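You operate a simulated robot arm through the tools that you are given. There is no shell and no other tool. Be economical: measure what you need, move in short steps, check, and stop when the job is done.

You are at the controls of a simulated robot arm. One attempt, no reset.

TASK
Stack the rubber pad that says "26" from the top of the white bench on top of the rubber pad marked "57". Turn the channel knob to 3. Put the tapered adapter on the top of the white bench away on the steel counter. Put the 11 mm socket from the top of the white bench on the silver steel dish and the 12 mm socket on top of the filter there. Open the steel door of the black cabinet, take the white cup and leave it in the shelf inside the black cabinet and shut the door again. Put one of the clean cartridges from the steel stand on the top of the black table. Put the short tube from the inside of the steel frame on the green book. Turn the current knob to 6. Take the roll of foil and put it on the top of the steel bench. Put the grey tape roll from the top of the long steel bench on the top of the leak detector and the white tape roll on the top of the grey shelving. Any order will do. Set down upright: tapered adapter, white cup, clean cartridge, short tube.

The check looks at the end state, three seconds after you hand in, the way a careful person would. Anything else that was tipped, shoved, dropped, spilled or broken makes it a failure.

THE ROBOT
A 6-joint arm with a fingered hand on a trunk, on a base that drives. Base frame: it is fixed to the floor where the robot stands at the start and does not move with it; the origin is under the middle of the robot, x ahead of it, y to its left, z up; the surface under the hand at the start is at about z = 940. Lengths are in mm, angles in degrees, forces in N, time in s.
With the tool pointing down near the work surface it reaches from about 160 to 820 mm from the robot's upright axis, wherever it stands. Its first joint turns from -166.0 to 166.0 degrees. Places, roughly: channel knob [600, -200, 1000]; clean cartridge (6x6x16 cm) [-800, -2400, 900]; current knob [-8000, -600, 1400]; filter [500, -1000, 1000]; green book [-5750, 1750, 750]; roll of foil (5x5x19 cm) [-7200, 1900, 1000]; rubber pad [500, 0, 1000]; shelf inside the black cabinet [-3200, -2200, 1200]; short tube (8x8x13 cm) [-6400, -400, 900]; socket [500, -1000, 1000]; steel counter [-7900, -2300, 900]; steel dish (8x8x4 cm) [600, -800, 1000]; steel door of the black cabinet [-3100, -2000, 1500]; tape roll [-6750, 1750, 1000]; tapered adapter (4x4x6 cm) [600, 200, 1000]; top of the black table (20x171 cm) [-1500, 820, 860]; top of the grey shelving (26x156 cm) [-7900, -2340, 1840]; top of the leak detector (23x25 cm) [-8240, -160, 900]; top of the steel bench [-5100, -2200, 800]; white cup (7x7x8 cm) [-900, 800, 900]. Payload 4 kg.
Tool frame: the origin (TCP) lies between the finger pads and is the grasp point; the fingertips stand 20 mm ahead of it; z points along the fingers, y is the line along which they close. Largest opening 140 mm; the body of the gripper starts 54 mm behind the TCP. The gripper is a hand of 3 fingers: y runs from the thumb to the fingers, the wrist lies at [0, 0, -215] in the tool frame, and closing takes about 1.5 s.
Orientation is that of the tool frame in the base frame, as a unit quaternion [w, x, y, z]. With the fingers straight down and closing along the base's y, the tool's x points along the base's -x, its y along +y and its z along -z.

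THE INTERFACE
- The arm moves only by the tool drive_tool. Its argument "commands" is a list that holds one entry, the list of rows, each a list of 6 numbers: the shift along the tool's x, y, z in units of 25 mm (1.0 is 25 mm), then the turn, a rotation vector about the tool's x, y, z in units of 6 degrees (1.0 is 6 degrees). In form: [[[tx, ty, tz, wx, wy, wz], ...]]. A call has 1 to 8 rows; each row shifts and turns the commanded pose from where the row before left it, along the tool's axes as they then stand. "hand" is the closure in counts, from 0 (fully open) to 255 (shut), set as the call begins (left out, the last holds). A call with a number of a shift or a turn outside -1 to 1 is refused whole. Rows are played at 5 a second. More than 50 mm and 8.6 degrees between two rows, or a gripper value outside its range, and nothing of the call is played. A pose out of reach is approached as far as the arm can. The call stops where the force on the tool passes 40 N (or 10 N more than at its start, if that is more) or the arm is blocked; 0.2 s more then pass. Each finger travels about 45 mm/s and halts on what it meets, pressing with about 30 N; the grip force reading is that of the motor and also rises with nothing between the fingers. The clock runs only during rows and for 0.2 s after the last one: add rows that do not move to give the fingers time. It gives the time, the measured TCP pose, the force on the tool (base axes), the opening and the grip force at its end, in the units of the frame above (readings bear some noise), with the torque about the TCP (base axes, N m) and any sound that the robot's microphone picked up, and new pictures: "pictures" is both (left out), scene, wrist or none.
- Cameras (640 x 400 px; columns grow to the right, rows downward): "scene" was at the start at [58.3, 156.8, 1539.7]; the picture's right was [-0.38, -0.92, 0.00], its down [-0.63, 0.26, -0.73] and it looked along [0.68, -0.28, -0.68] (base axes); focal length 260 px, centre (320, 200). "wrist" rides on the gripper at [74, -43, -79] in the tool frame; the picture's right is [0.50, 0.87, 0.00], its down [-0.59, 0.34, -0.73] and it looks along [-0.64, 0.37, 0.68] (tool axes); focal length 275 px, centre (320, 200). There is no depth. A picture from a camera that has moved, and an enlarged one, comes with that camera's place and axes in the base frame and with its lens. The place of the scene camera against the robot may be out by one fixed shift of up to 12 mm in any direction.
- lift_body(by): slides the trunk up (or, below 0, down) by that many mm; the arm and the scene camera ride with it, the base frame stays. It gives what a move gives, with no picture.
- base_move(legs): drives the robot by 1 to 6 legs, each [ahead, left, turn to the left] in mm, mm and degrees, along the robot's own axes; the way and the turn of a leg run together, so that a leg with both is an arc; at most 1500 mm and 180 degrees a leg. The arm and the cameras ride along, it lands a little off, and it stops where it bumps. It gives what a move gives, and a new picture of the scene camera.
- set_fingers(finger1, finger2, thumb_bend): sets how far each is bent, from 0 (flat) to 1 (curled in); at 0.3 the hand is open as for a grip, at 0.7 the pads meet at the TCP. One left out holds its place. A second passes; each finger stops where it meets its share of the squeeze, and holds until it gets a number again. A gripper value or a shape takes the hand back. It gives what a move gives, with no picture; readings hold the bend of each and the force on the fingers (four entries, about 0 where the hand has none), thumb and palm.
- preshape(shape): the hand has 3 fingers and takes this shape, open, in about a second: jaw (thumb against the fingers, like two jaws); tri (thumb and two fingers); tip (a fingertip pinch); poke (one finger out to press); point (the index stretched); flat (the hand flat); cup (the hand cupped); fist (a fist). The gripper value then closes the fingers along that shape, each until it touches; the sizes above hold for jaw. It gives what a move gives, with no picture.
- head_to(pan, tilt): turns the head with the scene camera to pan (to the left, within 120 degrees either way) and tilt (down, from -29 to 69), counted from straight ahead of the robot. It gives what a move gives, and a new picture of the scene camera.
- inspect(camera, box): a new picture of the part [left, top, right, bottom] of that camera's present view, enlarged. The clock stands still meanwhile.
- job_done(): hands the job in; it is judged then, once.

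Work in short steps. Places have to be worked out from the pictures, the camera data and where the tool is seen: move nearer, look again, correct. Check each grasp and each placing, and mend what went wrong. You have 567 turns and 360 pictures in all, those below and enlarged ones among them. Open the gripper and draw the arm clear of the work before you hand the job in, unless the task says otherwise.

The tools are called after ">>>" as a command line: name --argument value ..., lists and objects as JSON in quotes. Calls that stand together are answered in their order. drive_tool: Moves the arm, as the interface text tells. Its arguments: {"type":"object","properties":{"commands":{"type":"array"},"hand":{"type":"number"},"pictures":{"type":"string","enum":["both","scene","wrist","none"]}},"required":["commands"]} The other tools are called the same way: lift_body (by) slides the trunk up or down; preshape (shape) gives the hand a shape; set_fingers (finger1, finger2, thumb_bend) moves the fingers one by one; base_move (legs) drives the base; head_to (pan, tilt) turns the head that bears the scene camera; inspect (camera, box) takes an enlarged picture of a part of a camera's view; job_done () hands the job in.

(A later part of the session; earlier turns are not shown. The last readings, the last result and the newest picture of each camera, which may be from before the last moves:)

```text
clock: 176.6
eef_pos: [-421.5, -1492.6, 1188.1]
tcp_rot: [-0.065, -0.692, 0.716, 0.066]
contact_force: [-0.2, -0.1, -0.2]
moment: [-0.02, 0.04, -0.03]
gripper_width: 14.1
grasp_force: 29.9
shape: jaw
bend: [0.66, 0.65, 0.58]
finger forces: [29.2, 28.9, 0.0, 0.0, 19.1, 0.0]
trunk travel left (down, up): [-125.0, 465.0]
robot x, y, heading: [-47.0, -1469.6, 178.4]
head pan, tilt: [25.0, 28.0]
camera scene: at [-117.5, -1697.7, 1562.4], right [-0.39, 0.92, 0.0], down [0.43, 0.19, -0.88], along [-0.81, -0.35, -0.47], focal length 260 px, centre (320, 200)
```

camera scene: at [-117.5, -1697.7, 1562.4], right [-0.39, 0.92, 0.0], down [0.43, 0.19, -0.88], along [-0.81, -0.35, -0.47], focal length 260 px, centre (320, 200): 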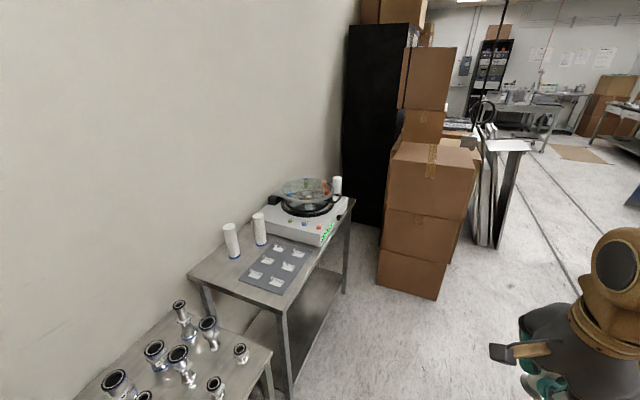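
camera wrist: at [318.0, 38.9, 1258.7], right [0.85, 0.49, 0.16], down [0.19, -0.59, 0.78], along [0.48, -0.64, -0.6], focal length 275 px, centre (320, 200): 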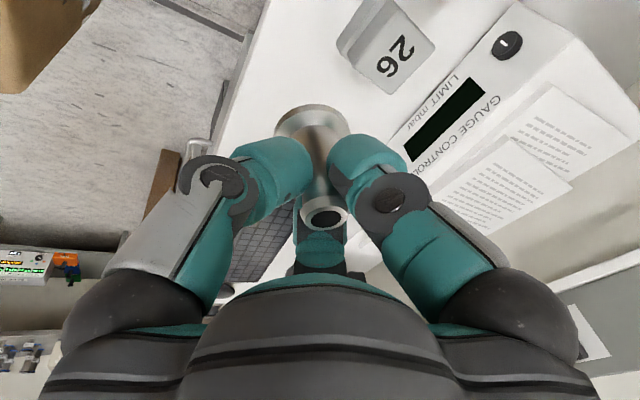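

The way is clear: past the box stack, then diagonal into the aisle between the leaning sheets (y≈-950) and the bins (y≈-60). I drive two legs.

>>> base_move --legs '[[1250, -290, 1.5], [1200, -660, 0]]'

>>> head_to --pan 0 --tilt 25

```text
clock: 189.6
eef_pos: [-2918.9, -556.6, 1188.4]
tcp_rot: [0.068, 0.705, -0.703, -0.064]
contact_force: [0.0, 0.5, 0.0]
moment: [0.01, 0.02, 0.01]
gripper_width: 14.0
grasp_force: 29.9
shape: jaw
bend: [0.66, 0.65, 0.58]
finger forces: [29.1, 29.0, 0.0, 0.1, 19.2, 0.0]
trunk travel left (down, up): [-125.0, 465.0]
robot x, y, heading: [-2543.7, -519.5, -180.0]
head pan, tilt: [25.0, 28.0]
camera scene: at [-2607.1, -751.6, 1562.4], right [-0.43, 0.9, 0.0], down [0.42, 0.2, -0.88], along [-0.8, -0.38, -0.47], focal length 260 px, centre (320, 200)
```

scene: 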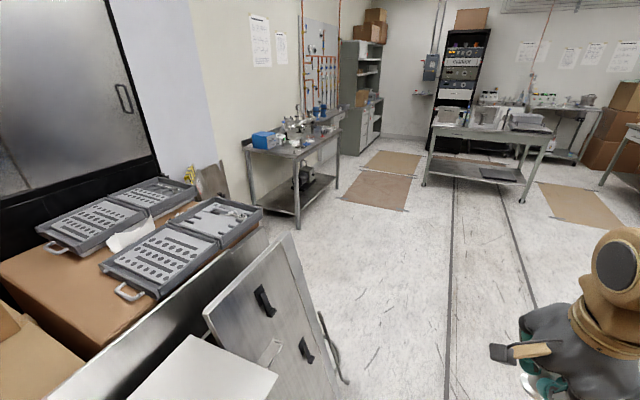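

```text
clock: 190.5
eef_pos: [-2918.6, -557.6, 1189.2]
tcp_rot: [0.067, 0.704, -0.704, -0.065]
contact_force: [0.1, 0.1, -1.5]
moment: [0.04, 0.02, -0.03]
gripper_width: 14.2
grasp_force: 30.3
shape: jaw
bend: [0.66, 0.65, 0.58]
finger forces: [29.1, 28.9, 0.0, 0.1, 19.3, 0.0]
trunk travel left (down, up): [-125.0, 465.0]
robot x, y, heading: [-2548.6, -522.6, -179.8]
head pan, tilt: [0.0, 25.0]
camera scene: at [-2616.5, -713.3, 1567.2], right [0.0, 1.0, 0.0], down [0.42, 0.0, -0.91], along [-0.91, 0.0, -0.42], focal length 260 px, centre (320, 200)
```

scene: 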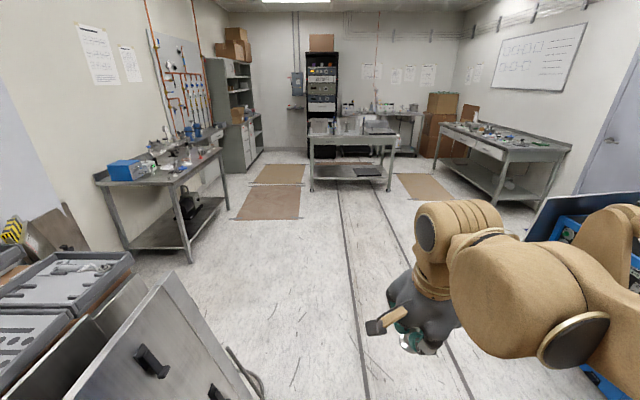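

Steel counter is the base of the grey shelving at far left (x −7260…−8900, front y≈−2100). I drive along the aisle, past the centre table on its left.

>>> base_move --legs '[[1450, 0, 0], [1350, 550, 0], [1350, 330, 0]]'

>>> head_to --pan 30 --tilt 25

```text
clock: 210.8
eef_pos: [-6948.3, -1566.1, 1188.9]
tcp_rot: [0.07, 0.725, -0.682, -0.062]
contact_force: [-1.3, -0.3, -1.0]
moment: [-0.03, -0.02, 0.02]
gripper_width: 14.1
grasp_force: 29.5
shape: jaw
bend: [0.66, 0.65, 0.58]
finger forces: [29.1, 29.0, 0.0, 0.0, 19.4, 0.0]
trunk travel left (down, up): [-125.0, 465.0]
robot x, y, heading: [-6578.4, -1511.1, -176.5]
head pan, tilt: [0.0, 25.0]
camera scene: at [-6638.2, -1704.8, 1567.2], right [-0.06, 1.0, 0.0], down [0.42, 0.03, -0.91], along [-0.9, -0.06, -0.42], focal length 260 px, centre (320, 200)
```

scene: 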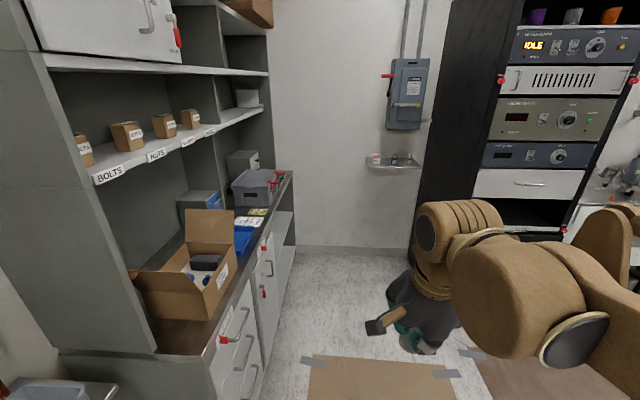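

```text
clock: 211.7
eef_pos: [-6948.1, -1566.3, 1187.6]
tcp_rot: [0.07, 0.725, -0.682, -0.064]
contact_force: [-0.4, 0.5, -0.9]
moment: [0.04, 0.0, 0.02]
gripper_width: 14.1
grasp_force: 30.1
shape: jaw
bend: [0.66, 0.65, 0.58]
finger forces: [29.2, 29.0, 0.0, 0.0, 19.3, 0.0]
trunk travel left (down, up): [-125.0, 465.0]
robot x, y, heading: [-6575.3, -1510.1, -176.6]
head pan, tilt: [30.0, 25.0]
camera scene: at [-6622.8, -1749.8, 1567.2], right [-0.55, 0.83, 0.0], down [0.35, 0.23, -0.91], along [-0.76, -0.5, -0.42], focal length 260 px, centre (320, 200)
```

scene: 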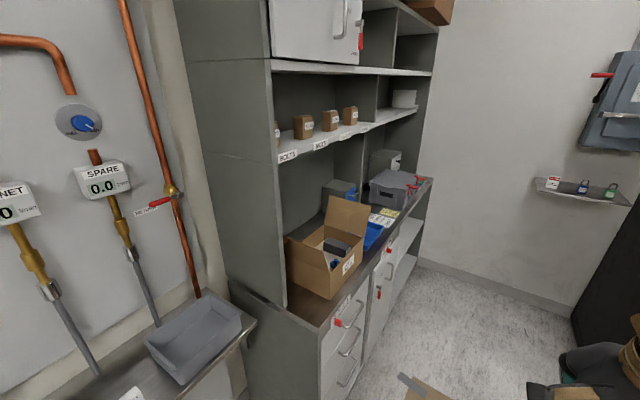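

I drive in front of the counter and turn to face it.

>>> base_move --legs '[[1080, -100, -3], [0, 0, 90]]'

>>> head_to --pan 0 --tilt 35

```text
clock: 221.0
eef_pos: [-7622.9, -1799.6, 1189.1]
tcp_rot: [0.094, 0.995, -0.019, 0.0]
contact_force: [-0.1, 0.8, -0.8]
moment: [0.02, 0.02, -0.04]
gripper_width: 13.9
grasp_force: 29.9
shape: jaw
bend: [0.66, 0.65, 0.58]
finger forces: [29.8, 29.2, 0.0, 0.1, 18.3, 0.0]
trunk travel left (down, up): [-125.0, 465.0]
robot x, y, heading: [-7643.1, -1427.8, -92.0]
head pan, tilt: [30.0, 25.0]
camera scene: at [-7408.7, -1497.4, 1567.2], right [-0.88, -0.47, 0.0], down [-0.2, 0.37, -0.91], along [0.42, -0.8, -0.42], focal length 260 px, centre (320, 200)
```

scene: 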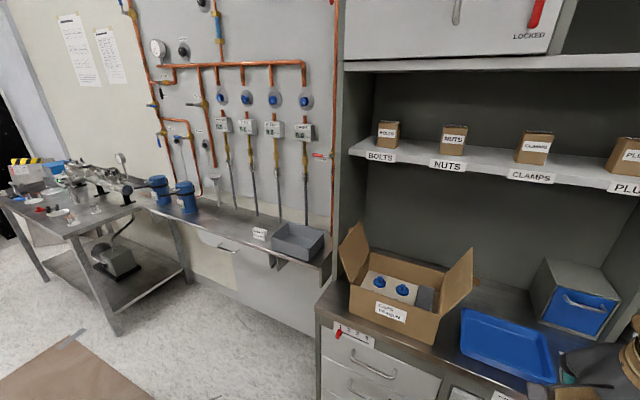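

```text
clock: 222.0
eef_pos: [-7623.9, -1800.7, 1188.8]
tcp_rot: [0.094, 0.995, -0.019, 0.0]
contact_force: [-0.4, 0.3, -0.7]
moment: [0.01, -0.03, 0.02]
gripper_width: 14.0
grasp_force: 30.4
shape: jaw
bend: [0.66, 0.65, 0.58]
finger forces: [29.9, 29.3, 0.0, 0.0, 18.3, 0.0]
trunk travel left (down, up): [-125.0, 465.0]
robot x, y, heading: [-7645.8, -1429.2, -91.8]
head pan, tilt: [0.0, 35.0]
camera scene: at [-7454.9, -1504.0, 1551.4], right [-1.0, 0.04, 0.0], down [0.02, 0.57, -0.82], along [-0.03, -0.82, -0.57], focal length 260 px, centre (320, 200)
```

scene: 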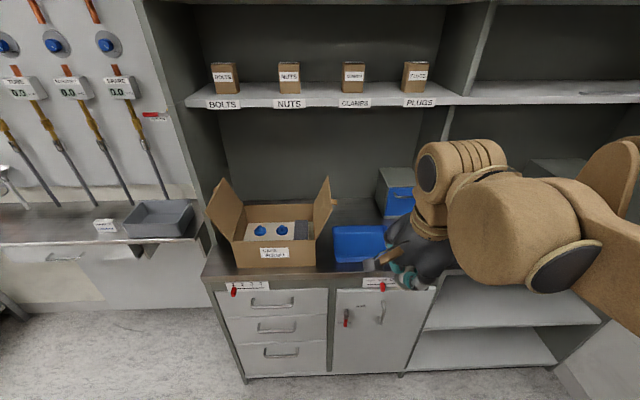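

>>> drive_tool --commands '[[[0, 0, -1, 0, 0, 0], [0, 0, -1, 0, 0, 0]]]' --pictures "wrist"

>>> inspect --camera "scene" --box '[190, 170, 510, 330]'

```text
clock: 222.6
eef_pos: [-7622.5, -1789.5, 1237.0]
tcp_rot: [0.093, 0.996, -0.019, 0.0]
contact_force: [-0.3, 0.1, -0.3]
moment: [-0.04, 0.01, -0.01]
gripper_width: 14.1
grasp_force: 30.0
shape: jaw
bend: [0.66, 0.65, 0.58]
finger forces: [29.7, 29.3, 0.0, 0.0, 18.4, 0.0]
trunk travel left (down, up): [-125.0, 465.0]
robot x, y, heading: [-7643.6, -1425.0, -92.2]
head pan, tilt: [0.0, 35.0]
camera wrist: at [-7546.6, -1735.7, 1308.1], right [0.47, -0.87, 0.16], down [-0.6, -0.17, 0.78], along [-0.65, -0.46, -0.6], focal length 275 px, centre (320, 200)
```

wrist: 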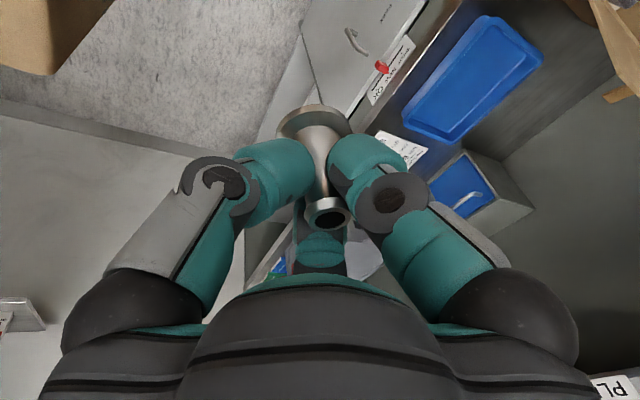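

```text
2.00 times, centred on (350, 250) of scene
camera zoom: at [-7455.0, -1503.8, 1551.4], right [-1.0, 0.04, 0.0], down [0.02, 0.57, -0.82], along [-0.03, -0.82, -0.57], focal length 520 px, centre (260, 100)
```

zoom: 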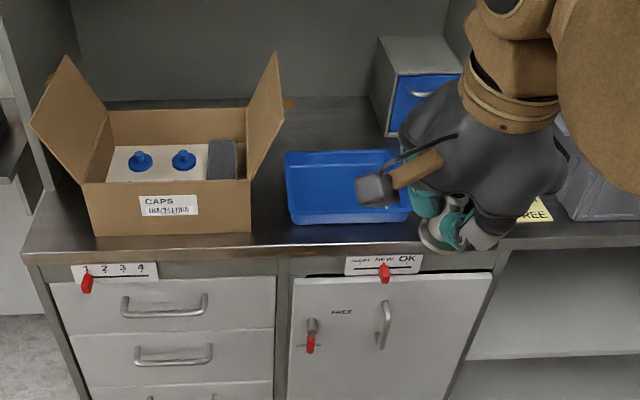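

I zoom on the labels lying on the counter.

>>> drive_tool --commands '[[[1, 0, 0, 0, 0, 0], [1, 0, 0, 0, 0, 0], [1, 0, 0, 0, 0, 0], [1, 0, 0, 0, 0, 0], [1, 0, -1, 0, 0, 0], [1, 0, -1, 0, 0, 0], [1, 0, -1, 0, 0, 0], [1, 0, 0, 0, 0, 0]]]' --pictures "none"

>>> head_to --pan -12 --tilt 38

```text
clock: 224.4
eef_pos: [-7422.2, -1786.4, 1311.3]
tcp_rot: [0.093, 0.995, -0.019, -0.002]
contact_force: [0.5, -1.0, -1.0]
moment: [0.0, 0.0, 0.0]
gripper_width: 13.9
grasp_force: 30.3
shape: jaw
bend: [0.66, 0.65, 0.58]
finger forces: [29.8, 29.3, 0.0, 0.1, 18.4, 0.0]
trunk travel left (down, up): [-125.0, 465.0]
robot x, y, heading: [-7640.2, -1429.4, -92.0]
head pan, tilt: [0.0, 35.0]
```

```text
clock: 225.1
eef_pos: [-7423.0, -1785.4, 1311.8]
tcp_rot: [0.094, 0.995, -0.018, 0.001]
contact_force: [-0.2, 0.0, -1.4]
moment: [-0.01, -0.01, -0.03]
gripper_width: 14.2
grasp_force: 30.3
shape: jaw
bend: [0.66, 0.65, 0.58]
finger forces: [29.8, 29.3, 0.0, 0.0, 18.3, 0.0]
trunk travel left (down, up): [-125.0, 465.0]
robot x, y, heading: [-7643.3, -1427.3, -92.1]
head pan, tilt: [-12.0, 38.0]
camera scene: at [-7472.6, -1499.8, 1546.8], right [-0.97, 0.24, 0.0], down [0.15, 0.6, -0.79], along [-0.19, -0.76, -0.62], focal length 260 px, centre (320, 200)
```

scene: 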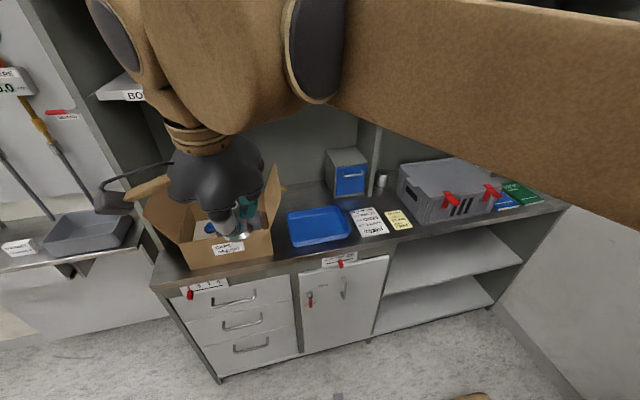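

>>> inspect --camera "scene" --box '[280, 150, 440, 260]'

```text
3.64 times, centred on (360, 205) of scene
camera zoom: at [-7472.6, -1499.8, 1546.8], right [-0.97, 0.24, 0.0], down [0.15, 0.6, -0.79], along [-0.19, -0.76, -0.62], focal length 946 px, centre (174, 182)
```

zoom: 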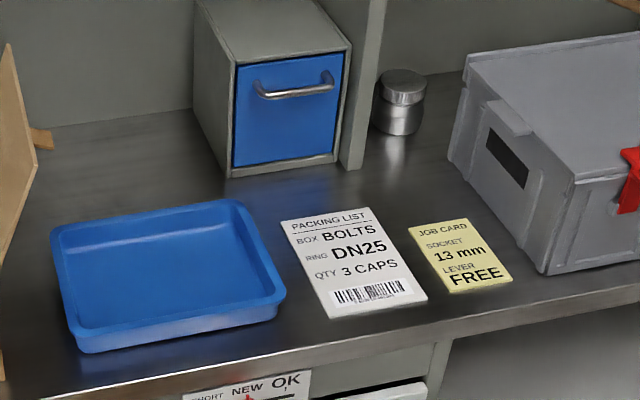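

Only notes; a good free spot is behind the blue tray, left of the small cabinet, about (-7620,-2325). I drive 200 mm closer.

>>> base_move --legs '[[200, 0, 2]]'

>>> head_to --pan 0 --tilt 40

```text
clock: 226.7
eef_pos: [-7415.3, -1984.1, 1311.1]
tcp_rot: [0.092, 0.996, -0.004, 0.002]
contact_force: [-0.1, -0.5, -1.0]
moment: [0.02, -0.03, -0.05]
gripper_width: 14.1
grasp_force: 30.3
shape: jaw
bend: [0.66, 0.65, 0.58]
finger forces: [29.9, 29.3, 0.0, 0.0, 18.2, 0.0]
trunk travel left (down, up): [-125.0, 465.0]
robot x, y, heading: [-7650.1, -1632.4, -89.9]
head pan, tilt: [-12.0, 38.0]
camera scene: at [-7474.6, -1701.2, 1546.8], right [-0.98, 0.21, 0.0], down [0.13, 0.6, -0.79], along [-0.17, -0.77, -0.62], focal length 260 px, centre (320, 200)
```

scene: 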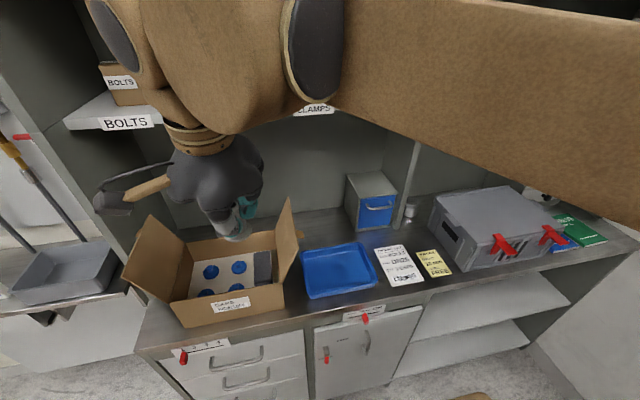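

```text
clock: 227.5
eef_pos: [-7415.9, -1983.1, 1310.8]
tcp_rot: [0.093, 0.996, -0.003, 0.002]
contact_force: [-0.5, 0.4, -1.5]
moment: [0.01, 0.02, 0.0]
gripper_width: 13.9
grasp_force: 30.1
shape: jaw
bend: [0.66, 0.65, 0.58]
finger forces: [29.8, 29.3, 0.0, 0.1, 18.2, 0.1]
trunk travel left (down, up): [-125.0, 465.0]
robot x, y, heading: [-7651.3, -1632.3, -90.4]
head pan, tilt: [0.0, 40.0]
camera scene: at [-7456.7, -1700.7, 1543.8], right [-1.0, 0.0, 0.0], down [0.0, 0.64, -0.77], along [0.0, -0.77, -0.64], focal length 260 px, centre (320, 200)
```

scene: 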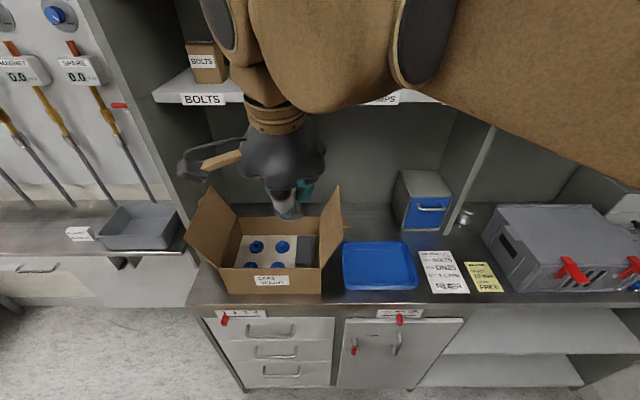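

Shelf front edge is at y≈-2217, z≈1345, so I must go in low. First sideways to x=-7630, then lower to about z=1000.

>>> drive_tool --commands '[[[-1, 0, 0, 0, 0, 0], [-1, 0, 0, 0, 0, 0], [-1, 0, 0, 0, 0, 0], [-1, 0, 0, 0, 0, 0], [-1, 0, 0, 0, 0, 0], [-1, 0, 0, 0, 0, 0], [-1, 0, 0, 0, 0, 0], [-1, 0, 0, 0, 0, 0]]]' --pictures "none"

>>> drive_tool --commands '[[[-0.5, -0.185, 0.98, 0, 0, 0], [0, -0.185, 0.98, 0, 0, 0], [0, -0.185, 0.98, 0, 0, 0], [0, -0.185, 0.98, 0, 0, 0], [0, -0.185, 0.98, 0, 0, 0], [0, -0.185, 0.98, 0, 0, 0], [0, -0.185, 0.98, 0, 0, 0], [0, -0.185, 0.98, 0, 0, 0]]]' --pictures "none"

>>> drive_tool --commands '[[[0, -0.185, 0.98, 0, 0, 0], [0, -0.185, 0.98, 0, 0, 0], [0, -0.185, 0.98, 0, 0, 0], [0, -0.185, 0.98, 0, 0, 0], [0, 0.984, 0.185, 0, 0, 0], [0, 0.984, 0.185, 0, 0, 0], [0, 0.984, 0.185, 0, 0, 0]]]' --pictures "both"

```text
clock: 229.3
eef_pos: [-7616.3, -1982.1, 1311.4]
tcp_rot: [0.093, 0.996, -0.002, 0.002]
contact_force: [0.4, 0.0, -0.3]
moment: [0.03, 0.01, 0.01]
gripper_width: 13.8
grasp_force: 30.2
shape: jaw
bend: [0.66, 0.65, 0.58]
finger forces: [29.8, 29.3, 0.0, 0.0, 18.2, 0.0]
trunk travel left (down, up): [-125.0, 465.0]
robot x, y, heading: [-7646.1, -1634.4, -89.9]
head pan, tilt: [0.0, 40.0]
```

```text
clock: 231.1
eef_pos: [-7625.9, -1985.3, 1111.6]
tcp_rot: [0.093, 0.996, -0.003, 0.001]
contact_force: [0.0, 0.0, -0.3]
moment: [0.02, 0.02, 0.02]
gripper_width: 14.0
grasp_force: 29.7
shape: jaw
bend: [0.66, 0.65, 0.58]
finger forces: [29.7, 29.3, 0.0, 0.1, 18.3, 0.0]
trunk travel left (down, up): [-125.0, 465.0]
robot x, y, heading: [-7645.7, -1632.6, -90.1]
head pan, tilt: [0.0, 40.0]
```

```text
clock: 232.7
eef_pos: [-7629.4, -2059.8, 1007.9]
tcp_rot: [0.093, 0.996, -0.003, 0.001]
contact_force: [0.2, -0.9, -1.1]
moment: [0.03, -0.06, 0.0]
gripper_width: 14.1
grasp_force: 30.2
shape: jaw
bend: [0.66, 0.65, 0.58]
finger forces: [29.7, 29.5, 0.1, 0.0, 18.7, 0.0]
trunk travel left (down, up): [-125.0, 465.0]
robot x, y, heading: [-7652.8, -1630.6, -90.2]
head pan, tilt: [0.0, 40.0]
camera scene: at [-7456.8, -1701.4, 1543.8], right [-1.0, 0.0, 0.0], down [0.0, 0.64, -0.77], along [0.0, -0.77, -0.64], focal length 260 px, centre (320, 200)
camera wrist: at [-7554.4, -2003.3, 1078.3], right [0.49, -0.85, 0.16], down [-0.59, -0.19, 0.78], along [-0.64, -0.48, -0.6], focal length 275 px, centre (320, 200)
```

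scene: 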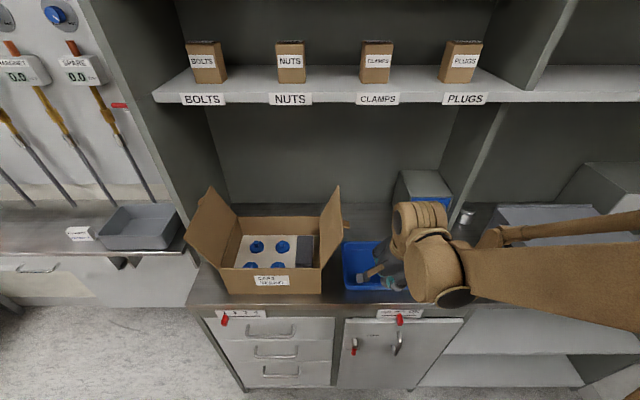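
wrist: 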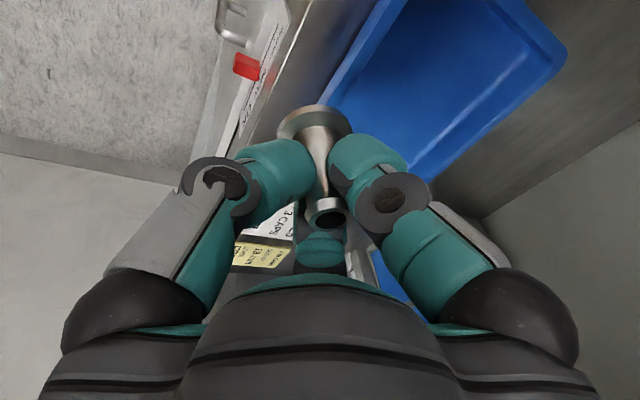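

>>> drive_tool --commands '[[[0, 0.984, 0.185, 0, 0, 0], [0, 0.984, 0.185, 0, 0, 0], [0, 0.984, 0.185, 0, 0, 0], [0, 0.984, 0.185, 0, 0, 0], [0, 0.984, 0.185, 0, 0, 0], [0, 0.984, 0.185, 0, 0, 0], [0, 0.984, 0.185, 0, 0, 0]]]' --pictures "both"

```text
clock: 234.3
eef_pos: [-7628.0, -2234.9, 1013.2]
tcp_rot: [0.093, 0.996, -0.003, 0.001]
contact_force: [-0.4, 0.3, -0.6]
moment: [-0.01, 0.01, -0.03]
gripper_width: 14.0
grasp_force: 29.7
shape: jaw
bend: [0.66, 0.65, 0.58]
finger forces: [29.8, 29.5, 0.0, 0.0, 18.8, 0.1]
trunk travel left (down, up): [-125.0, 465.0]
robot x, y, heading: [-7647.4, -1636.0, -90.2]
head pan, tilt: [0.0, 40.0]
camera scene: at [-7456.7, -1701.5, 1543.8], right [-1.0, 0.0, 0.0], down [0.0, 0.64, -0.77], along [0.0, -0.77, -0.64], focal length 260 px, centre (320, 200)
camera wrist: at [-7553.8, -2177.9, 1082.9], right [0.49, -0.85, 0.16], down [-0.59, -0.19, 0.78], along [-0.64, -0.48, -0.6], focal length 275 px, centre (320, 200)
```

scene: 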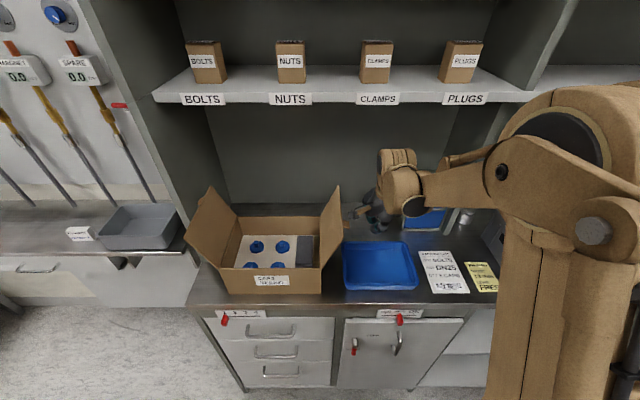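
wrist: 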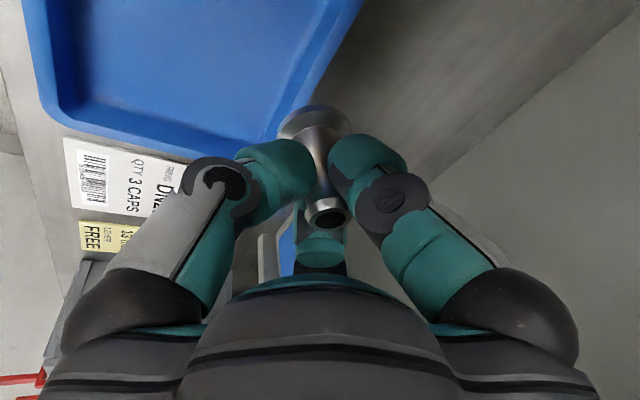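

>>> drive_tool --commands '[[[0, 0.984, 0.185, 0, 0, 0], [0, 0.984, 0.185, 0, 0, 0], [0, 0.984, 0.185, 0, 0, 0], [0, 0.3, 0.05, 0, 0, 0], [0, -0.185, 0.98, 0, 0, 0], [0, -0.18, 0.9, 0, 0, 0]]]' --pictures "wrist"

```text
clock: 235.7
eef_pos: [-7629.0, -2318.7, 965.1]
tcp_rot: [0.093, 0.996, -0.003, 0.001]
contact_force: [0.1, -0.6, -0.5]
moment: [0.01, -0.01, 0.02]
gripper_width: 13.9
grasp_force: 30.2
shape: jaw
bend: [0.66, 0.65, 0.58]
finger forces: [29.8, 29.5, 0.0, 0.1, 18.7, 0.1]
trunk travel left (down, up): [-125.0, 465.0]
robot x, y, heading: [-7646.1, -1635.2, -90.3]
head pan, tilt: [0.0, 40.0]
camera wrist: at [-7554.6, -2261.0, 1034.5], right [0.49, -0.85, 0.16], down [-0.59, -0.19, 0.78], along [-0.64, -0.48, -0.6], focal length 275 px, centre (320, 200)
```

wrist: 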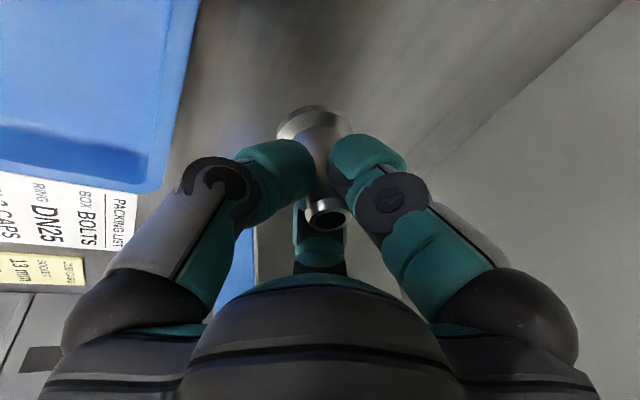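

Clear floor under it. I lower in small steps until contact.

>>> drive_tool --commands '[[[0, -0.07, 0.4, 0, 0, 0], [0, -0.04, 0.2, 0, 0, 0], [0, -0.03, 0.12, 0, 0, 0], [0, -0.02, 0.1, 0, 0, 0], [0, -0.02, 0.1, 0, 0, 0], [0, -0.02, 0.1, 0, 0, 0]]]' --pictures "none"

```text
clock: 237.1
eef_pos: [-7629.1, -2315.7, 938.5]
tcp_rot: [0.093, 0.996, -0.002, 0.001]
contact_force: [0.0, -0.1, -1.2]
moment: [0.0, -0.02, 0.03]
gripper_width: 14.1
grasp_force: 29.8
shape: jaw
bend: [0.66, 0.65, 0.58]
finger forces: [29.9, 29.4, 0.0, 0.0, 18.7, 0.1]
trunk travel left (down, up): [-125.0, 465.0]
robot x, y, heading: [-7646.6, -1635.3, -90.1]
head pan, tilt: [0.0, 40.0]
```

>>> drive_tool --commands '[[[0, -0.02, 0.1, 0, 0, 0], [0, -0.02, 0.1, 0, 0, 0], [0, -0.02, 0.1, 0, 0, 0], [0, -0.02, 0.1, 0, 0, 0], [0, -0.02, 0.1, 0, 0, 0], [0, -0.02, 0.1, 0, 0, 0], [0, -0.02, 0.1, 0, 0, 0]]]' --pictures "none"

```text
clock: 238.7
eef_pos: [-7627.4, -2316.7, 920.4]
tcp_rot: [0.094, 0.996, -0.003, 0.002]
contact_force: [0.0, -0.2, -0.9]
moment: [-0.02, 0.02, 0.0]
gripper_width: 13.9
grasp_force: 29.7
shape: jaw
bend: [0.66, 0.65, 0.58]
finger forces: [29.8, 29.5, 0.0, 0.1, 18.8, 0.1]
trunk travel left (down, up): [-125.0, 465.0]
robot x, y, heading: [-7646.5, -1633.1, -89.9]
head pan, tilt: [0.0, 40.0]
```

>>> drive_tool --commands '[[[0, -0.02, 0.1, 0, 0, 0], [0, -0.02, 0.1, 0, 0, 0], [0, -0.02, 0.1, 0, 0, 0], [0, -0.02, 0.1, 0, 0, 0], [0, -0.02, 0.1, 0, 0, 0], [0, -0.02, 0.1, 0, 0, 0]]]' --pictures "wrist"

```text
clock: 240.1
eef_pos: [-7627.8, -2315.8, 905.8]
tcp_rot: [0.093, 0.996, -0.003, 0.001]
contact_force: [-0.6, -0.5, -0.5]
moment: [0.02, -0.01, 0.0]
gripper_width: 14.0
grasp_force: 29.8
shape: jaw
bend: [0.66, 0.65, 0.58]
finger forces: [29.8, 29.6, 0.0, 0.0, 18.8, 0.0]
trunk travel left (down, up): [-125.0, 465.0]
robot x, y, heading: [-7643.9, -1634.5, -90.1]
head pan, tilt: [0.0, 40.0]
camera wrist: at [-7553.4, -2259.8, 975.8], right [0.49, -0.85, 0.16], down [-0.59, -0.19, 0.78], along [-0.64, -0.48, -0.6], focal length 275 px, centre (320, 200)
```

wrist: 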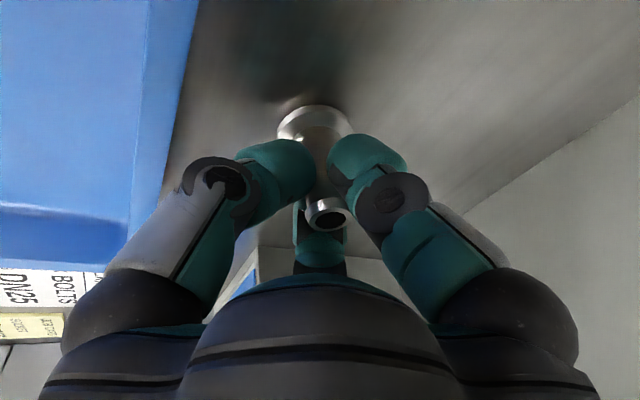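

Near the surface now. I keep lowering gently.

>>> drive_tool --commands '[[[0, -0.02, 0.08, 0, 0, 0], [0, -0.02, 0.08, 0, 0, 0], [0, -0.02, 0.08, 0, 0, 0], [0, -0.02, 0.08, 0, 0, 0], [0, -0.02, 0.08, 0, 0, 0], [0, -0.02, 0.08, 0, 0, 0], [0, -0.02, 0.08, 0, 0, 0]]]' --pictures "none"

```text
clock: 240.9
eef_pos: [-7627.5, -2315.2, 902.1]
tcp_rot: [0.097, 0.995, -0.003, 0.001]
contact_force: [2.1, -0.9, 27.6]
moment: [0.05, 0.1, -0.04]
gripper_width: 13.9
grasp_force: 29.8
shape: jaw
bend: [0.66, 0.65, 0.58]
finger forces: [36.4, 36.0, 0.0, 0.0, 28.1, 0.0]
trunk travel left (down, up): [-125.0, 465.0]
robot x, y, heading: [-7647.5, -1636.6, -90.3]
head pan, tilt: [0.0, 40.0]
stopped in row 4: the force on the tool passed its limit at 43 N (the readings are from after the stop); the commanded pose is now the measured one
```

Contact (surface z≈858). I ease off, release and lift.

>>> drive_tool --commands '[[[0, 0, -0.06, 0, 0, 0], [0, 0, 0, 0, 0, 0]]]' --pictures "none"

>>> drive_tool --commands '[[[0, 0, 0, 0, 0, 0], [0, 0, 0, 0, 0, 0], [0, 0, 0, 0, 0, 0], [0, 0, 0, 0, 0, 0], [0, 0, 0, 0, 0, 0], [0, -0.15, -0.8, 0, 0, 0], [0, 0.185, -0.98, 0, 0, 0], [0, 0.185, -0.98, 0, 0, 0]]]' --hand 140 --pictures "wrist"

```text
clock: 241.5
eef_pos: [-7627.1, -2315.2, 902.2]
tcp_rot: [0.097, 0.995, -0.003, 0.002]
contact_force: [-0.7, -2.2, 19.3]
moment: [0.0, 0.14, 0.03]
gripper_width: 14.3
grasp_force: 30.3
shape: jaw
bend: [0.66, 0.65, 0.58]
finger forces: [35.3, 35.2, 0.0, 0.1, 25.2, 0.0]
trunk travel left (down, up): [-125.0, 465.0]
robot x, y, heading: [-7646.1, -1635.5, -90.2]
head pan, tilt: [0.0, 40.0]
```

```text
clock: 243.3
eef_pos: [-7629.3, -2308.8, 970.2]
tcp_rot: [0.095, 0.996, -0.003, 0.003]
contact_force: [0.0, 0.2, 0.1]
moment: [0.03, -0.03, -0.02]
gripper_width: 62.7
grasp_force: 0.0
shape: jaw
bend: [0.36, 0.36, 0.35]
finger forces: [0.0, 0.0, 0.1, 0.0, 0.0, 0.1]
trunk travel left (down, up): [-125.0, 465.0]
robot x, y, heading: [-7644.3, -1634.3, -89.9]
head pan, tilt: [0.0, 40.0]
camera wrist: at [-7554.5, -2251.7, 1040.6], right [0.5, -0.85, 0.17], down [-0.59, -0.19, 0.78], along [-0.64, -0.49, -0.6], focal length 275 px, centre (320, 200)
```

wrist: 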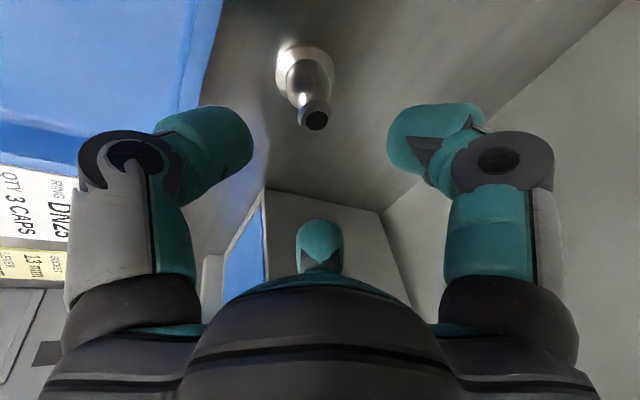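

Adapter stands upright on the counter. I withdraw from under the shelf.

>>> drive_tool --commands '[[[0, 0.185, -0.98, 0, 0, 0], [0, 0.185, -0.98, 0, 0, 0], [0, -0.984, -0.185, 0, 0, 0], [0, -0.984, -0.185, 0, 0, 0], [0, -0.984, -0.185, 0, 0, 0], [0, -0.984, -0.185, 0, 0, 0], [0, -0.984, -0.185, 0, 0, 0], [0, -0.984, -0.185, 0, 0, 0]]]' --pictures "none"

>>> drive_tool --commands '[[[0, -0.984, -0.185, 0, 0, 0], [0, -0.984, -0.185, 0, 0, 0], [0, -0.984, -0.185, 0, 0, 0], [0, -0.984, -0.185, 0, 0, 0], [0, -0.984, -0.185, 0, 0, 0], [0, -0.984, -0.185, 0, 0, 0], [0, -0.7, -0.8, 0, 0, 0], [0, -0.5, -1, 0, 0, 0]]]' --pictures "scene"

```text
clock: 245.1
eef_pos: [-7628.5, -2155.7, 1020.3]
tcp_rot: [0.094, 0.996, -0.002, 0.003]
contact_force: [-0.2, 0.6, 0.6]
moment: [-0.01, 0.03, -0.02]
gripper_width: 62.9
grasp_force: 0.1
shape: jaw
bend: [0.36, 0.36, 0.35]
finger forces: [0.0, 0.1, 0.0, 0.0, 0.0, 0.0]
trunk travel left (down, up): [-125.0, 465.0]
robot x, y, heading: [-7645.7, -1636.7, -90.0]
head pan, tilt: [0.0, 40.0]
```

```text
clock: 246.9
eef_pos: [-7627.5, -1966.6, 1054.8]
tcp_rot: [0.095, 0.995, -0.003, 0.001]
contact_force: [-0.7, 0.3, 0.0]
moment: [0.01, 0.0, -0.02]
gripper_width: 63.0
grasp_force: 0.1
shape: jaw
bend: [0.36, 0.36, 0.35]
finger forces: [0.1, 0.0, 0.0, 0.1, 0.0, 0.1]
trunk travel left (down, up): [-125.0, 465.0]
robot x, y, heading: [-7648.9, -1633.7, -90.0]
head pan, tilt: [0.0, 40.0]
camera scene: at [-7456.7, -1699.5, 1543.9], right [-1.0, 0.0, 0.0], down [0.0, 0.64, -0.77], along [0.0, -0.77, -0.64], focal length 260 px, centre (320, 200)
```

scene: 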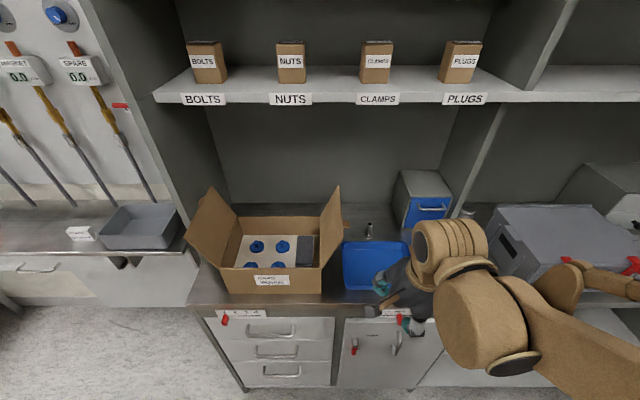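

Adapter is standing well. Next the current knob: I raise the hand and look right toward the rack.

>>> drive_tool --commands '[[[0, -0.6, -1, 0, 0, 0], [0, -0.6, -1, 0, 0, 0], [0, -0.6, -1, 0, 0, 0], [0, 0, -1, 0, 0, 0], [0, 0, -1, 0, 0, 0], [0, 0, -1, 0, 0, 0]]]' --pictures "none"

>>> head_to --pan -110 --tilt 10

```text
clock: 248.3
eef_pos: [-7627.4, -1893.7, 1196.1]
tcp_rot: [0.095, 0.995, -0.003, 0.001]
contact_force: [-0.1, 0.7, -0.3]
moment: [0.01, 0.0, 0.03]
gripper_width: 62.8
grasp_force: 0.0
shape: jaw
bend: [0.36, 0.36, 0.35]
finger forces: [0.0, 0.0, 0.0, 0.0, 0.0, 0.0]
trunk travel left (down, up): [-125.0, 465.0]
robot x, y, heading: [-7650.6, -1635.8, -90.3]
head pan, tilt: [0.0, 40.0]
```

```text
clock: 250.2
eef_pos: [-7627.5, -1894.9, 1195.3]
tcp_rot: [0.095, 0.995, -0.003, 0.002]
contact_force: [0.3, 0.6, -0.3]
moment: [0.02, 0.04, 0.0]
gripper_width: 63.0
grasp_force: 0.1
shape: jaw
bend: [0.36, 0.36, 0.35]
finger forces: [0.0, 0.0, 0.1, 0.0, 0.0, 0.1]
trunk travel left (down, up): [-125.0, 465.0]
robot x, y, heading: [-7650.1, -1632.1, -90.2]
head pan, tilt: [-110.0, 10.0]
camera scene: at [-7543.7, -1583.4, 1591.6], right [0.34, 0.94, 0.0], down [0.16, -0.06, -0.98], along [-0.92, 0.34, -0.17], focal length 260 px, centre (320, 200)
```

scene: 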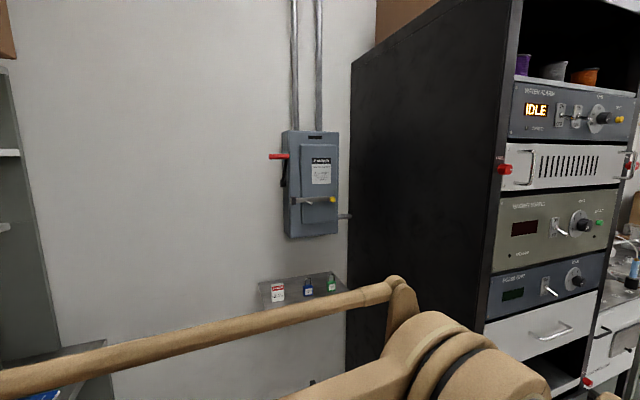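

>>> inspect --camera "scene" --box '[480, 70, 640, 170]'

>>> inspect --camera "scene" --box '[480, 180, 640, 310]'

```text
4.00 times, centred on (560, 120) of scene
camera zoom: at [-7543.7, -1583.4, 1591.6], right [0.34, 0.94, 0.0], down [0.16, -0.06, -0.98], along [-0.92, 0.34, -0.17], focal length 1040 px, centre (-640, 520)
```

zoom: 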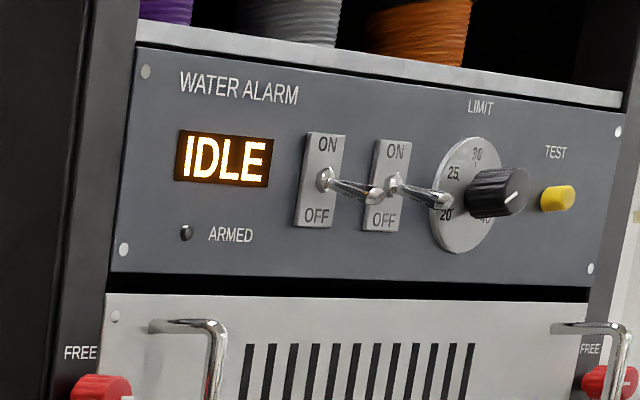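

```text
3.08 times, centred on (560, 245) of scene
camera zoom: at [-7543.7, -1583.4, 1591.6], right [0.34, 0.94, 0.0], down [0.16, -0.06, -0.98], along [-0.92, 0.34, -0.17], focal length 800 px, centre (-418, 62)
```

zoom: 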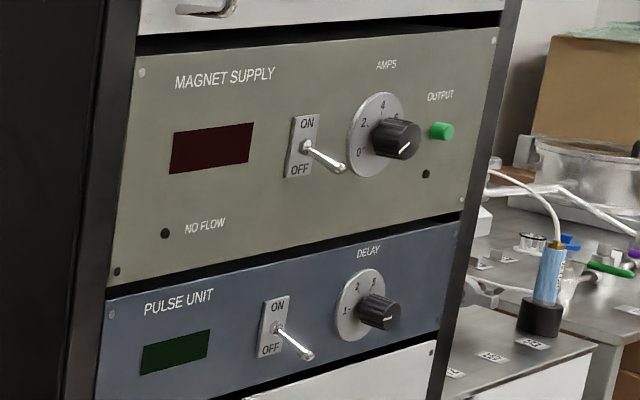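

The "current" knob is AMPS on the Magnet Supply. I back off and turn to face the rack (-x).

>>> base_move --legs '[[-330, 0, 0], [0, 0, -90]]'

>>> head_to --pan -30 --tilt 20

>>> head_to --pan -100 --tilt 30

```text
clock: 256.1
eef_pos: [-7907.3, -1334.6, 1195.5]
tcp_rot: [0.07, 0.717, -0.69, -0.065]
contact_force: [0.0, 0.1, 0.2]
moment: [0.03, 0.01, 0.04]
gripper_width: 62.6
grasp_force: 0.1
shape: jaw
bend: [0.36, 0.36, 0.35]
finger forces: [0.0, 0.0, 0.1, 0.1, 0.1, 0.0]
trunk travel left (down, up): [-125.0, 465.0]
robot x, y, heading: [-7647.5, -1302.5, -177.6]
head pan, tilt: [-110.0, 10.0]
camera scene: at [-7590.0, -1404.3, 1591.6], right [0.95, -0.3, 0.0], down [-0.05, -0.17, -0.98], along [0.3, 0.94, -0.17], focal length 260 px, centre (320, 200)
```

scene: 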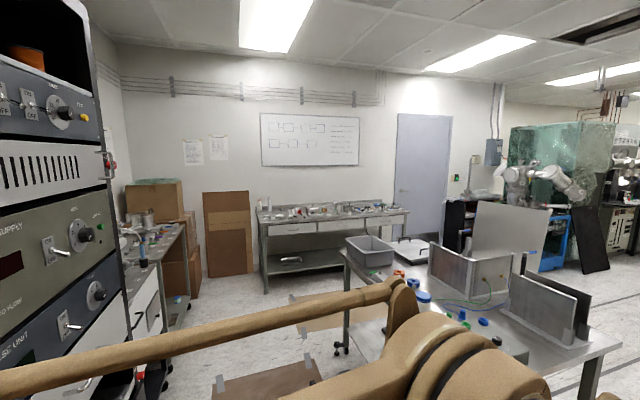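

```text
clock: 257.7
eef_pos: [-7907.3, -1334.3, 1194.6]
tcp_rot: [0.069, 0.717, -0.691, -0.065]
contact_force: [-0.7, -0.4, -0.3]
moment: [-0.01, -0.02, 0.0]
gripper_width: 62.7
grasp_force: 0.0
shape: jaw
bend: [0.36, 0.36, 0.35]
finger forces: [0.0, 0.0, 0.0, 0.1, 0.1, 0.0]
trunk travel left (down, up): [-125.0, 465.0]
robot x, y, heading: [-7644.2, -1306.9, -177.6]
head pan, tilt: [-30.0, 20.0]
camera scene: at [-7700.7, -1449.5, 1575.3], right [0.47, 0.88, 0.0], down [0.3, -0.16, -0.94], along [-0.83, 0.44, -0.34], focal length 260 px, centre (320, 200)
```

scene: 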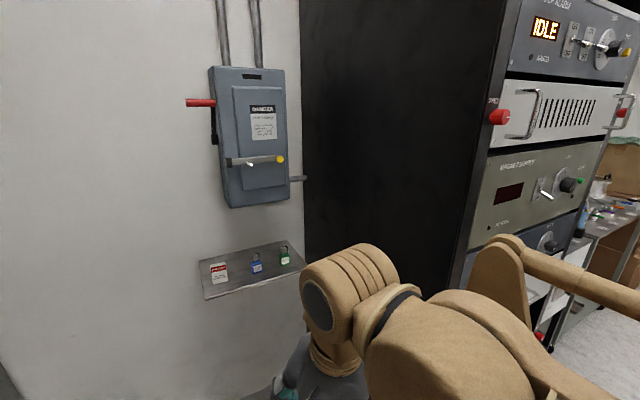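

```text
clock: 259.1
eef_pos: [-7907.9, -1333.0, 1196.1]
tcp_rot: [0.069, 0.717, -0.691, -0.064]
contact_force: [1.1, 0.2, 0.1]
moment: [-0.01, 0.01, -0.01]
gripper_width: 62.8
grasp_force: 0.1
shape: jaw
bend: [0.36, 0.36, 0.35]
finger forces: [0.0, 0.0, 0.1, 0.0, 0.1, 0.0]
trunk travel left (down, up): [-125.0, 465.0]
robot x, y, heading: [-7650.6, -1303.0, -177.5]
head pan, tilt: [-100.0, 30.0]
camera scene: at [-7606.3, -1403.2, 1559.2], right [0.99, -0.13, 0.0], down [-0.07, -0.5, -0.87], along [0.12, 0.86, -0.5], focal length 260 px, centre (320, 200)
```

scene: 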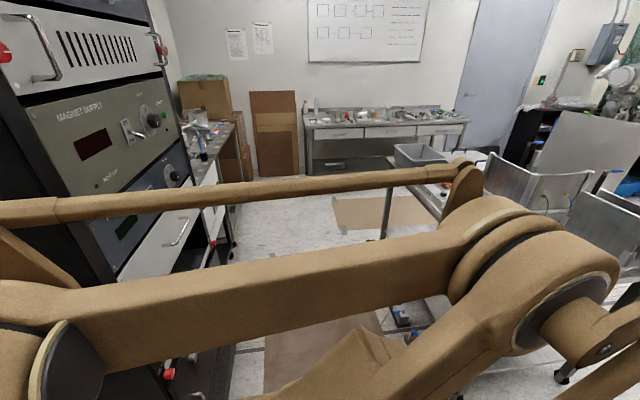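

Knob triangulates to ≈(-7960,-623,1385). I drive to stand in front of the rack.

>>> base_move --legs '[[-250, -660, -2.4]]'

>>> head_to --pan 0 --tilt 15

```text
clock: 262.8
eef_pos: [-7668.9, -684.7, 1196.1]
tcp_rot: [-0.068, -0.701, 0.706, 0.066]
contact_force: [-0.4, 0.8, -0.4]
moment: [0.0, 0.0, -0.01]
gripper_width: 62.6
grasp_force: 0.0
shape: jaw
bend: [0.36, 0.36, 0.35]
finger forces: [0.0, 0.1, 0.0, 0.0, 0.1, 0.0]
trunk travel left (down, up): [-125.0, 465.0]
robot x, y, heading: [-7405.2, -663.8, 179.8]
head pan, tilt: [-100.0, 30.0]
camera scene: at [-7370.5, -766.1, 1559.3], right [0.98, -0.18, 0.0], down [-0.09, -0.49, -0.87], along [0.15, 0.85, -0.5], focal length 260 px, centre (320, 200)
```

scene: 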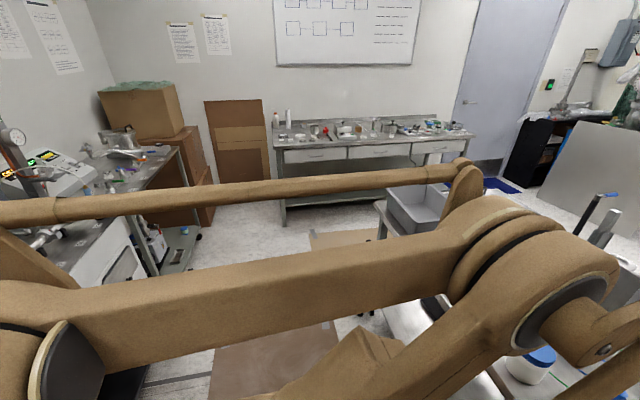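

```text
clock: 264.6
eef_pos: [-7668.2, -684.9, 1195.0]
tcp_rot: [-0.068, -0.701, 0.707, 0.066]
contact_force: [0.1, -0.1, -0.1]
moment: [-0.03, -0.01, 0.0]
gripper_width: 62.7
grasp_force: 0.1
shape: jaw
bend: [0.36, 0.36, 0.35]
finger forces: [0.0, 0.0, 0.1, 0.1, 0.0, 0.1]
trunk travel left (down, up): [-125.0, 465.0]
robot x, y, heading: [-7408.1, -661.2, 179.9]
head pan, tilt: [0.0, 15.0]
camera scene: at [-7480.2, -855.0, 1583.4], right [0.01, 1.0, 0.0], down [0.26, 0.0, -0.97], along [-0.97, 0.01, -0.26], focal length 260 px, centre (320, 200)
```

scene: 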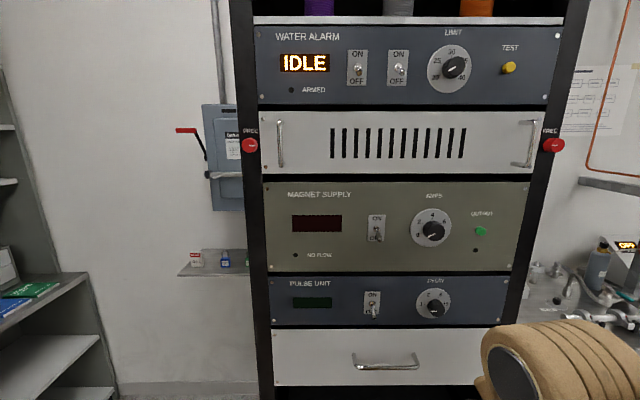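

>>> inspect --camera "scene" --box '[400, 185, 480, 260]'

```text
5.33 times, centred on (440, 222) of scene
camera zoom: at [-7480.2, -855.0, 1583.4], right [0.01, 1.0, 0.0], down [0.26, 0.0, -0.97], along [-0.97, 0.01, -0.26], focal length 1387 px, centre (-320, 80)
```

zoom: 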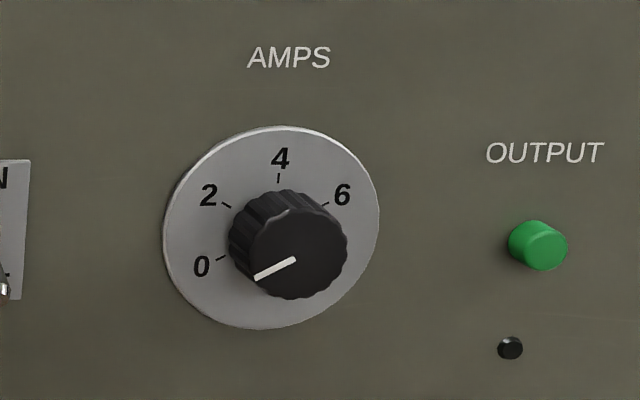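

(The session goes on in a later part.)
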